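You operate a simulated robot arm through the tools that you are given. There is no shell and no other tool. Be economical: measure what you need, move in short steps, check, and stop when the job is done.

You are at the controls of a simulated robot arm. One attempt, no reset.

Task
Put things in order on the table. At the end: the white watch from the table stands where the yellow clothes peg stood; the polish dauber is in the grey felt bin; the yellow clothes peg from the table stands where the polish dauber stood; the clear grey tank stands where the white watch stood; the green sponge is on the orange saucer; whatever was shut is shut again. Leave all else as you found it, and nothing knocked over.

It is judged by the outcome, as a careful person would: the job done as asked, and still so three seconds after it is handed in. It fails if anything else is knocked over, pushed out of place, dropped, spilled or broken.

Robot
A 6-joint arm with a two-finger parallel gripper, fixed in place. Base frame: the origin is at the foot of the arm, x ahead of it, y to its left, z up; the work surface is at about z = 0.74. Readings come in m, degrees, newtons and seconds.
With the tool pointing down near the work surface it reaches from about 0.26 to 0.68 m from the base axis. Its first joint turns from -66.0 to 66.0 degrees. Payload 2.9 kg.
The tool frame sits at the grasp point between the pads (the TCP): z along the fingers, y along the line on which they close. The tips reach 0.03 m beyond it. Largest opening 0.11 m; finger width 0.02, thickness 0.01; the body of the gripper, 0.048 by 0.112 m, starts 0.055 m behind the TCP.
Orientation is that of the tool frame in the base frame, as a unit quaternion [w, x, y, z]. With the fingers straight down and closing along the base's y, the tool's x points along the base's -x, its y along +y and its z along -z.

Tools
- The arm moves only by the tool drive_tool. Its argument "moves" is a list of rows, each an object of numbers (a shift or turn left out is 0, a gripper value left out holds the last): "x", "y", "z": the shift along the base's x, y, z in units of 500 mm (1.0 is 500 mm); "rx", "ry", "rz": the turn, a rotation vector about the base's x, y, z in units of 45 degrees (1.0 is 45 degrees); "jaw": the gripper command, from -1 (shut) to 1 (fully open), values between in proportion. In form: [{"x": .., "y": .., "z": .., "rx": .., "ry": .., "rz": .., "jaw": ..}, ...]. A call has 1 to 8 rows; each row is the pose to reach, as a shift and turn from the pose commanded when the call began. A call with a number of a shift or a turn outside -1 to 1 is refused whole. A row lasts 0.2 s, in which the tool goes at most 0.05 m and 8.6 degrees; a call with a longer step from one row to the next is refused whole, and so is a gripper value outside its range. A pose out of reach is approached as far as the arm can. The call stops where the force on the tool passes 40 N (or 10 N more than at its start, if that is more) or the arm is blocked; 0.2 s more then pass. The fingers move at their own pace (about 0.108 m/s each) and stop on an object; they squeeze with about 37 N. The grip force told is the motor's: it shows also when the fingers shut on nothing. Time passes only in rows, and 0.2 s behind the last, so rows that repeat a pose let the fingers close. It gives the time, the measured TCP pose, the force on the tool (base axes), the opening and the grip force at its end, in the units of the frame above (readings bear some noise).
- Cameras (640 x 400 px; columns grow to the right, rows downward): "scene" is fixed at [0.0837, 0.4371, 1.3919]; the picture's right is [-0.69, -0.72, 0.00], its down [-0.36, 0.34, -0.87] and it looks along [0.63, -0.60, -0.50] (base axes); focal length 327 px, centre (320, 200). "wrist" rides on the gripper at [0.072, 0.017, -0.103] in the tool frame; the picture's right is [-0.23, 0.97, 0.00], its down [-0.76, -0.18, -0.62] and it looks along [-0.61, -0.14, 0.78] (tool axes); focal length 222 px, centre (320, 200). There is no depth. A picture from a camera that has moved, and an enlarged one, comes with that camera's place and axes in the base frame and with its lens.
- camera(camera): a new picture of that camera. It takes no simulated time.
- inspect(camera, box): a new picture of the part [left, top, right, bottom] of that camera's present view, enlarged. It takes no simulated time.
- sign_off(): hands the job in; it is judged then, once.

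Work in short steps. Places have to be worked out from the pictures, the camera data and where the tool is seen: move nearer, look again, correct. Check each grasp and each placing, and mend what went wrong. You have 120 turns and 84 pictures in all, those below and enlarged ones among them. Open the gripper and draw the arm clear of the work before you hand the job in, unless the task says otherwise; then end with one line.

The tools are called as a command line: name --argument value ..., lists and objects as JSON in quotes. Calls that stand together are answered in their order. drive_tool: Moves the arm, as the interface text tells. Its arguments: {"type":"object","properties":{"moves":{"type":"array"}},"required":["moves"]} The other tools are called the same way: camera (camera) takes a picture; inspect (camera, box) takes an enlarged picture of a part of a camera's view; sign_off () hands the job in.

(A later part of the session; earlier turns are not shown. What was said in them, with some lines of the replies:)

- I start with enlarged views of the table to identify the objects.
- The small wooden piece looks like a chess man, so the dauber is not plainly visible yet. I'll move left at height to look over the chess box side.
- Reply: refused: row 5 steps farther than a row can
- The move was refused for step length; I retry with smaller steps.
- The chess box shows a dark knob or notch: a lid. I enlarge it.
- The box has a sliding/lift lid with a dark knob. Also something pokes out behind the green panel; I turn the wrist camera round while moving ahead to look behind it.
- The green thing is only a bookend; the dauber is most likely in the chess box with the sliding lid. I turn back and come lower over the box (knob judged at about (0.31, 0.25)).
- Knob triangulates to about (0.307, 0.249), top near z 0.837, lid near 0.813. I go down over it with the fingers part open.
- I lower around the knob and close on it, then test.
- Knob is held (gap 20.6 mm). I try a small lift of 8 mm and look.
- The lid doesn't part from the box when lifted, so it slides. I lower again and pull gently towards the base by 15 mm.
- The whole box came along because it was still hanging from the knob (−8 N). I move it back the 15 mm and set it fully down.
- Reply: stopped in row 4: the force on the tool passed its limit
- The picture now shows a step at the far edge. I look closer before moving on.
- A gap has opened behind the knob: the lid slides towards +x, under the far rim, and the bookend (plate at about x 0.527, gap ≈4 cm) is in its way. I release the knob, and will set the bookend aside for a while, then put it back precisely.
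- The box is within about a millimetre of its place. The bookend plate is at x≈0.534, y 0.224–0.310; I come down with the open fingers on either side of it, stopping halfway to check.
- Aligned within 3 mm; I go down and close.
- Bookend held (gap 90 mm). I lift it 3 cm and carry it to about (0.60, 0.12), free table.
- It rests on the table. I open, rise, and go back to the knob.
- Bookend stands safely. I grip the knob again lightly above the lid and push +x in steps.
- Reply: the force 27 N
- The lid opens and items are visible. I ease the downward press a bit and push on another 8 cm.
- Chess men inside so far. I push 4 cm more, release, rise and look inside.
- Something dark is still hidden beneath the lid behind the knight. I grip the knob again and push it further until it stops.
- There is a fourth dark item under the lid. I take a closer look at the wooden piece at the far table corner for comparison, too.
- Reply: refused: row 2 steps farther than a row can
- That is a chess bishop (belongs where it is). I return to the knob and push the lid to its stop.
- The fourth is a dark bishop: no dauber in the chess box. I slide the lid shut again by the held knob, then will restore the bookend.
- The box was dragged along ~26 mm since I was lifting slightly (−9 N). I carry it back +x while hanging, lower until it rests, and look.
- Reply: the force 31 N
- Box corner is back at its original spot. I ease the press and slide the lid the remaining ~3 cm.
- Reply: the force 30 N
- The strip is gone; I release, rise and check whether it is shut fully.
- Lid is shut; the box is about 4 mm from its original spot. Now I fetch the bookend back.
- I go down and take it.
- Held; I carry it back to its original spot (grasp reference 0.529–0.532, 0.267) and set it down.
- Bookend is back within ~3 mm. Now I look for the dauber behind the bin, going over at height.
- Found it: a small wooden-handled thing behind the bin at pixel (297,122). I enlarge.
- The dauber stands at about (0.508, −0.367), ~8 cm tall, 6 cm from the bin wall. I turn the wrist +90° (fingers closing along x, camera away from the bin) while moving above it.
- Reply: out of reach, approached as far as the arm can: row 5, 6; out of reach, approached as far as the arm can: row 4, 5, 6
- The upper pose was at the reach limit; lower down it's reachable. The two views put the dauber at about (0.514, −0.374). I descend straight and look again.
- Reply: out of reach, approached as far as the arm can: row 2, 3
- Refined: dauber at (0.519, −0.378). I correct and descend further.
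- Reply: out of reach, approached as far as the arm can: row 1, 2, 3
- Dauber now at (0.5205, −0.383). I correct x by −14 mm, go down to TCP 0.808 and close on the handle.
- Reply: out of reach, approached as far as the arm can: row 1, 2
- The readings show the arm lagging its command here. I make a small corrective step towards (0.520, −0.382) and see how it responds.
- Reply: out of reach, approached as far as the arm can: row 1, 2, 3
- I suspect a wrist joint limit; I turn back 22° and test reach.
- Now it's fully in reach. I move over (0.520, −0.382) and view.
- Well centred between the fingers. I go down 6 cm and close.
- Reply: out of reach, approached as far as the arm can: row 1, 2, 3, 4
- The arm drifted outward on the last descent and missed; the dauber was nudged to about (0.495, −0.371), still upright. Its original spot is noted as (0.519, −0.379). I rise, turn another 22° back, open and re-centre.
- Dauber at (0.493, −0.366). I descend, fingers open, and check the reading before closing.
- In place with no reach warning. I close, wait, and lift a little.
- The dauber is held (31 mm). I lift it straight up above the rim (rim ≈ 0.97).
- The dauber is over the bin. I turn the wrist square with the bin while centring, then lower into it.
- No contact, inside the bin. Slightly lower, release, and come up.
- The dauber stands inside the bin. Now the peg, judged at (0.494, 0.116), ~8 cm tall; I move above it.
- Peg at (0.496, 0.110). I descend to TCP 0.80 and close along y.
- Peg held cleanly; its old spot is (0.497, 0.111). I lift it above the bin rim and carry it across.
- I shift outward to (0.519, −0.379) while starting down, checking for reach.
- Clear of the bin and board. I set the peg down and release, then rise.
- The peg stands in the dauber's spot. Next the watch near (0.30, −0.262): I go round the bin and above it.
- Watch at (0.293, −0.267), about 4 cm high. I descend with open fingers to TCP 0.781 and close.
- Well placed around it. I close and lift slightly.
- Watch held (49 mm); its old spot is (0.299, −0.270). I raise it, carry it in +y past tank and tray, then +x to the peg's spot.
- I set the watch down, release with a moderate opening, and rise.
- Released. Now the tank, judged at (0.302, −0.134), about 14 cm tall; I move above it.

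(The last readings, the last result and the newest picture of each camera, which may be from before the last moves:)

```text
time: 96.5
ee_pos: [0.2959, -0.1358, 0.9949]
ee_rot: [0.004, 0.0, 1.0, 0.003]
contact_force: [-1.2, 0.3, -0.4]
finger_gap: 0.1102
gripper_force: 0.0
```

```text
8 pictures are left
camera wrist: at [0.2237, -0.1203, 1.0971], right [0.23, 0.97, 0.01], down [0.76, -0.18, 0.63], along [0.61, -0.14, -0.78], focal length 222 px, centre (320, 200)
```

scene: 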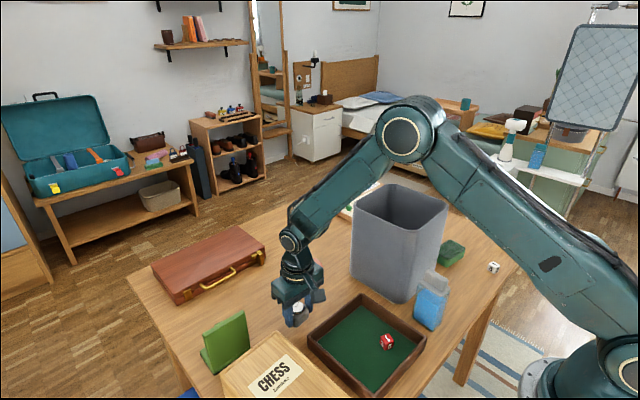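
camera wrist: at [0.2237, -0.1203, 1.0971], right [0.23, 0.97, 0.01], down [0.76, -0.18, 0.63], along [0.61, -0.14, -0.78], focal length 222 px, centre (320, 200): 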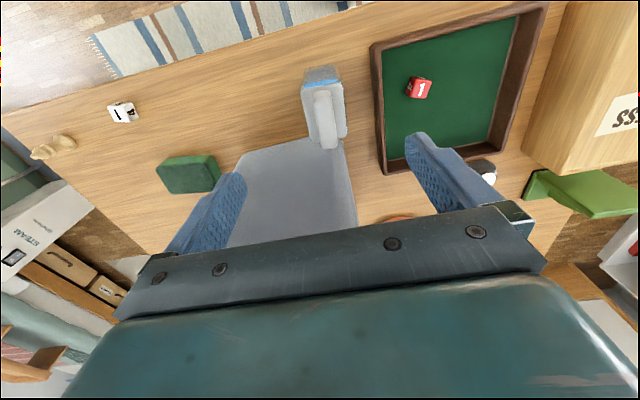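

Tank's lid centre at (0.303, −0.131), 46 mm wide in y. I descend to TCP 0.845 and close.

drive_tool --moves '[{"x": 0.014, "y": 0.009, "z": -0.08}, {"x": 0.014, "y": 0.009, "z": -0.16}, {"x": 0.014, "y": 0.009, "z": -0.24}, {"x": 0.014, "y": 0.009, "z": -0.298}, {"x": 0.014, "y": 0.009, "z": -0.298, "jaw": 0}, {"x": 0.014, "y": 0.009, "z": -0.298, "jaw": -1}, {"x": 0.014, "y": 0.009, "z": -0.298, "jaw": -1}]'

drive_tool --moves '[{"z": 0.02}, {"z": 0.05}]'

inspect --camera "scene" --box '[400, 220, 540, 340]'

```text
time: 98.1
ee_pos: [0.3058, -0.1307, 0.8442]
ee_rot: [0.004, -0.001, 1.0, 0.002]
contact_force: [-0.4, 0.2, -0.5]
finger_gap: 0.0455
gripper_force: 37.0
```

```text
time: 98.7
ee_pos: [0.3051, -0.1303, 0.8683]
ee_rot: [0.004, -0.001, 1.0, 0.003]
contact_force: [-1.0, -0.2, -2.5]
finger_gap: 0.0457
gripper_force: 36.6
```

```text
3.33 times, centred on (470, 280) of scene
camera zoom: at [0.0838, 0.4371, 1.3919], right [-0.69, -0.72, 0.0], down [-0.36, 0.34, -0.87], along [0.63, -0.6, -0.5], focal length 1091 px, centre (-180, -67)
```

zoom: 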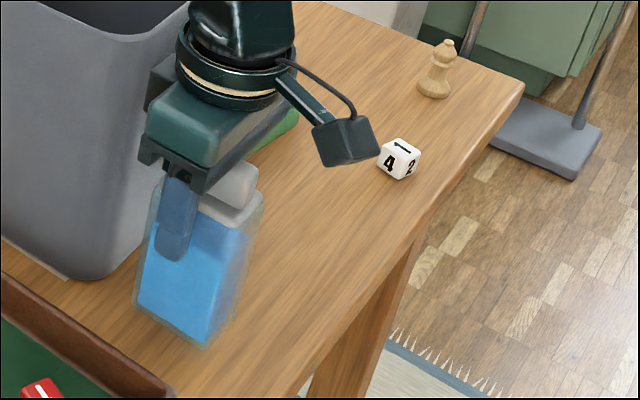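

Tank is up and upright. I carry it gently to the watch's old spot (0.300, −0.270) and lower it.

drive_tool --moves '[{"y": -0.06}, {"x": -0.004, "y": -0.12}, {"x": -0.008, "y": -0.18}, {"x": -0.01, "y": -0.24}, {"x": -0.01, "y": -0.279}, {"x": -0.01, "y": -0.279, "z": -0.025}, {"x": -0.01, "y": -0.279, "z": -0.045}, {"x": -0.01, "y": -0.279, "z": -0.049}]'

drive_tool --moves '[{"z": -0.001}, {"jaw": 0.2}, {"jaw": 0.2}, {"z": 0.06}, {"z": 0.14}, {"z": 0.23}, {"z": 0.3}]'

camera --camera "wrist"

```text
time: 100.5
ee_pos: [0.3012, -0.271, 0.8434]
ee_rot: [0.004, 0.0, 1.0, 0.003]
contact_force: [0.6, 0.6, 3.0]
finger_gap: 0.0459
gripper_force: 37.3
```

```text
time: 102.1
ee_pos: [0.3019, -0.2683, 0.9914]
ee_rot: [0.003, 0.001, 1.0, 0.003]
contact_force: [0.9, 0.8, 0.5]
finger_gap: 0.0659
gripper_force: 0.0
```

```text
6 pictures are left
camera wrist: at [0.2297, -0.2536, 1.0948], right [0.23, 0.97, 0.01], down [0.76, -0.18, 0.63], along [0.61, -0.14, -0.78], focal length 222 px, centre (320, 200)
```

wrist: 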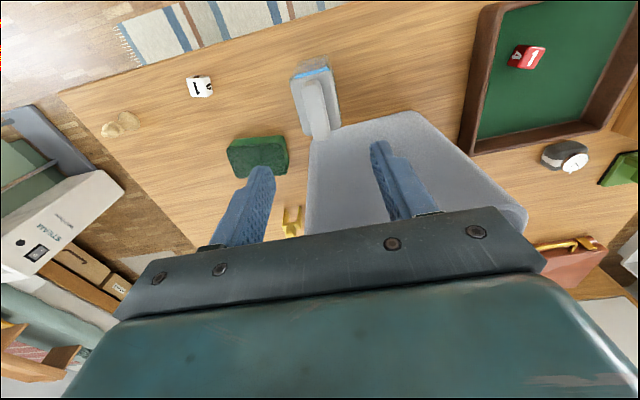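

Tank and watch both stand in their new places. Sponge judged at (0.376, −0.383), 9 cm along y; I move above it, jaws full open, and check alignment.

drive_tool --moves '[{"y": -0.08, "jaw": 1}, {"y": -0.16}, {"y": -0.23}, {"y": -0.23, "x": 0.08}, {"y": -0.23, "x": 0.148}, {"y": -0.23, "x": 0.148, "z": -0.08}, {"y": -0.23, "x": 0.148, "z": -0.17}, {"y": -0.23, "x": 0.148, "z": -0.26}]'

camera --camera "wrist"

```text
time: 103.9
ee_pos: [0.3748, -0.3813, 0.8623]
ee_rot: [0.003, 0.0, 1.0, 0.003]
contact_force: [0.2, -0.5, -1.0]
finger_gap: 0.1096
gripper_force: 0.0
```

```text
5 pictures are left
camera wrist: at [0.3017, -0.3652, 0.9654], right [0.23, 0.97, 0.01], down [0.76, -0.18, 0.63], along [0.61, -0.14, -0.78], focal length 222 px, centre (320, 200)
```

wrist: 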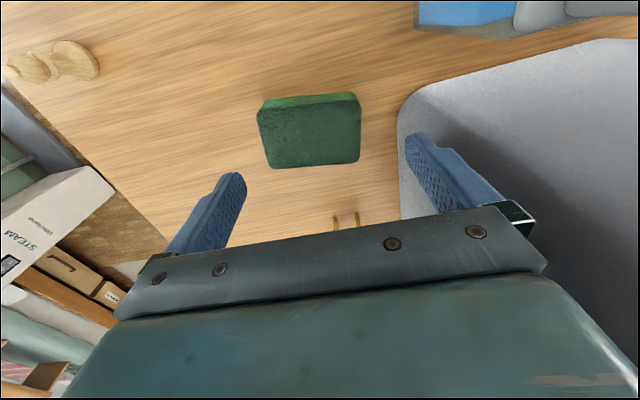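

Sponge centre (0.381, −0.391), width 85 mm. I correct, lower to TCP 0.779 and close.

drive_tool --moves '[{"x": 0.012, "y": -0.02}, {"x": 0.012, "y": -0.02, "z": -0.08}, {"x": 0.012, "y": -0.02, "z": -0.14}, {"x": 0.012, "y": -0.02, "z": -0.167}, {"x": 0.012, "y": -0.02, "z": -0.167, "jaw": -1}, {"x": 0.012, "y": -0.02, "z": -0.167, "jaw": -1}, {"x": 0.012, "y": -0.02, "z": -0.167, "jaw": -1}]'

drive_tool --moves '[{"z": 0.05}, {"z": 0.12}]'

```text
time: 105.5
ee_pos: [0.3818, -0.3934, 0.7798]
ee_rot: [0.004, -0.001, 1.0, 0.002]
contact_force: [0.0, 0.7, 0.4]
finger_gap: 0.0911
gripper_force: 36.9
```

```text
time: 106.1
ee_pos: [0.3829, -0.393, 0.8393]
ee_rot: [0.004, 0.0, 1.0, 0.003]
contact_force: [-0.2, 0.3, -0.3]
finger_gap: 0.0907
gripper_force: 36.7
```

Sponge held (91 mm). I raise it above the rim and carry it over the bin.

drive_tool --moves '[{"z": 0.09}, {"z": 0.18}, {"z": 0.27}, {"z": 0.36}, {"z": 0.44}]'

drive_tool --moves '[{"y": 0.09, "x": 0.016}, {"y": 0.18, "x": 0.033}, {"y": 0.27, "x": 0.05}, {"y": 0.36, "x": 0.067}, {"y": 0.45, "x": 0.084}, {"y": 0.54, "x": 0.1}, {"y": 0.63, "x": 0.117}, {"y": 0.72, "x": 0.134}]'

drive_tool --moves '[{"x": 0.06, "z": -0.07}, {"x": 0.12, "z": -0.14, "y": 0.004}, {"x": 0.18, "z": -0.21, "y": 0.008}, {"x": 0.24, "z": -0.28, "y": 0.01}, {"x": 0.3, "z": -0.33, "y": 0.01}]'

camera --camera "wrist"

```text
time: 107.3
ee_pos: [0.3812, -0.397, 1.0605]
ee_rot: [0.003, 0.001, 1.0, 0.002]
contact_force: [-0.2, -0.8, -1.0]
finger_gap: 0.0909
gripper_force: 37.0
```

```text
time: 109.1
ee_pos: [0.4462, -0.0328, 1.0583]
ee_rot: [0.003, 0.001, 1.0, 0.003]
contact_force: [0.2, -0.2, -1.2]
finger_gap: 0.0905
gripper_force: 37.0
```

```text
time: 110.3
ee_pos: [0.5968, -0.0313, 0.8929]
ee_rot: [0.003, 0.0, 1.0, 0.002]
contact_force: [-0.1, 0.9, -0.3]
finger_gap: 0.0901
gripper_force: 36.9
```

```text
4 pictures are left
camera wrist: at [0.5246, -0.0148, 0.995], right [0.23, 0.97, 0.01], down [0.76, -0.18, 0.63], along [0.61, -0.14, -0.78], focal length 222 px, centre (320, 200)
```

wrist: 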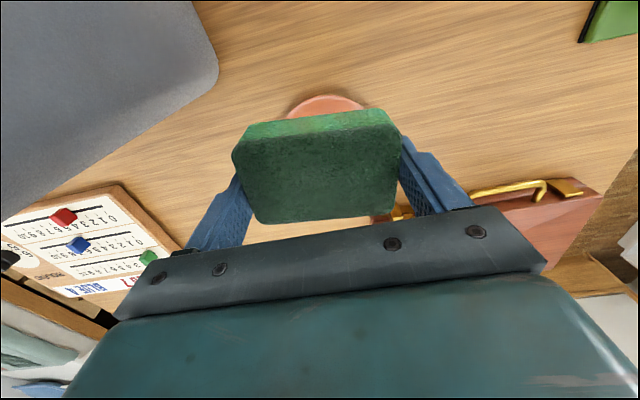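

The saucer's near edge is at x≈0.584, centre about (0.636, −0.027). I move over it and lower.

drive_tool --moves '[{"x": 0.04, "y": 0.008}, {"x": 0.077, "y": 0.008}, {"x": 0.077, "y": 0.008, "z": -0.07}, {"x": 0.077, "y": 0.008, "z": -0.14}, {"x": 0.077, "y": 0.008, "z": -0.17}]'

camera --camera "scene"

```text
time: 111.5
ee_pos: [0.6359, -0.0235, 0.807]
ee_rot: [0.005, 0.001, 1.0, 0.003]
contact_force: [-0.3, 0.1, 0.4]
finger_gap: 0.09
gripper_force: 36.9
```

```text
3 pictures are left
```

scene: 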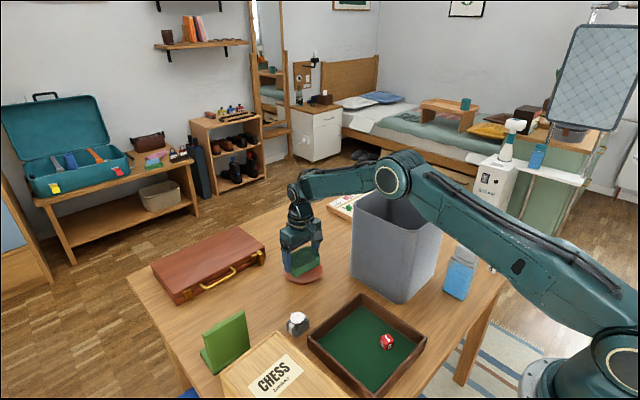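

Centred over the saucer. I lower in small steps and watch the force.

drive_tool --moves '[{"z": -0.012}, {"z": -0.02}, {"z": -0.026}]'

```text
time: 112.3
ee_pos: [0.6364, -0.0264, 0.7953]
ee_rot: [0.005, 0.001, 1.0, 0.003]
contact_force: [0.2, -0.5, 0.7]
finger_gap: 0.0898
gripper_force: 36.9
```

drive_tool --moves '[{"z": -0.006}, {"z": -0.01}]'

```text
time: 112.9
ee_pos: [0.6372, -0.0256, 0.791]
ee_rot: [0.004, 0.0, 1.0, 0.003]
contact_force: [0.6, -0.3, -0.9]
finger_gap: 0.0894
gripper_force: 36.7
```

No contact yet (sponge bottom ≈0.751); I go 2 mm at a time.

drive_tool --moves '[{"z": -0.004}, {"z": -0.008}]'

```text
time: 113.5
ee_pos: [0.6372, -0.0264, 0.7869]
ee_rot: [0.004, 0.0, 1.0, 0.003]
contact_force: [-0.8, -0.1, 3.2]
finger_gap: 0.0891
gripper_force: 36.4
```

Light contact (3 N): the sponge rests on the saucer. I open just a little, then rise and clear.

drive_tool --moves '[{"jaw": 0.8}, {"jaw": 0.8}, {"z": 0.03}, {"z": 0.08}, {"z": 0.17}, {"z": 0.26, "x": -0.02}, {"z": 0.35, "x": -0.05}, {"z": 0.42, "x": -0.11}]'

drive_tool --moves '[{"x": -0.08, "z": 0.04}, {"x": -0.16, "z": 0.08}, {"x": -0.24, "z": 0.12}, {"x": -0.32, "z": 0.16}, {"x": -0.34, "z": 0.2, "y": -0.08}, {"x": -0.34, "z": 0.22, "y": -0.16}, {"x": -0.34, "z": 0.24, "y": -0.24}]'

camera --camera "scene"

camera --camera "wrist"

```text
time: 115.3
ee_pos: [0.5803, -0.0279, 0.9965]
ee_rot: [0.004, 0.0, 1.0, 0.003]
contact_force: [0.2, 0.3, -0.1]
finger_gap: 0.0992
gripper_force: 0.1
```

```text
time: 116.9
ee_pos: [0.4107, -0.1461, 1.1148]
ee_rot: [0.004, 0.0, 1.0, 0.003]
contact_force: [0.3, 1.0, 0.7]
finger_gap: 0.0991
gripper_force: 0.1
```

```text
2 pictures are left
```

scene: 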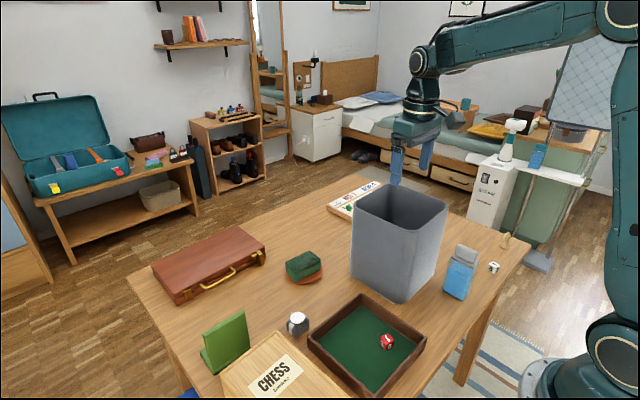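

```text
1 pictures are left
camera wrist: at [0.3387, -0.1298, 1.2177], right [0.23, 0.97, 0.01], down [0.76, -0.18, 0.63], along [0.61, -0.14, -0.78], focal length 222 px, centre (320, 200)
```

wrist: 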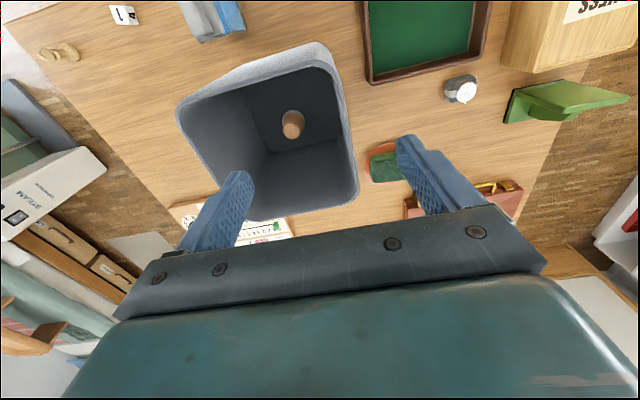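

Everything seems in place; I use the last picture to check the sponge on the saucer.

inspect --camera "scene" --box '[200, 230, 360, 400]'

```text
2.35 times, centred on (280, 315) of scene
camera zoom: at [0.0837, 0.4371, 1.3919], right [-0.69, -0.72, 0.0], down [-0.36, 0.34, -0.87], along [0.63, -0.6, -0.5], focal length 770 px, centre (414, -71)
```

zoom: 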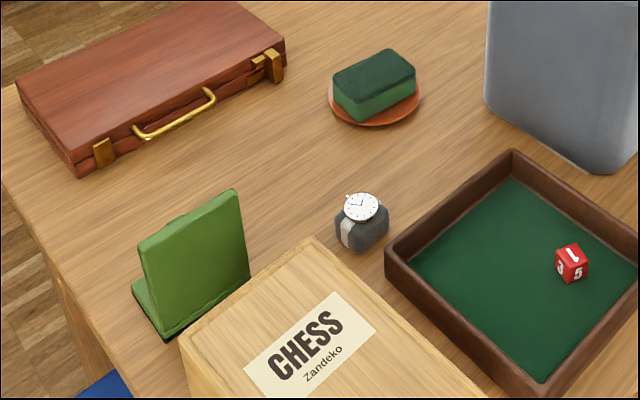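

The sponge sits on the saucer, the watch stands where the peg was, the chess box is shut, the gripper is open and the arm is clear. I hand the job in.

sign_off

```text
The job is handed in.
```

The job is handed in: the dauber, peg, watch, tank and sponge are all where you asked and standing. While looking for the dauber I opened the chess box and moved the green bookend. The box is shut again, and both are back within about 5 mm of where they stood.
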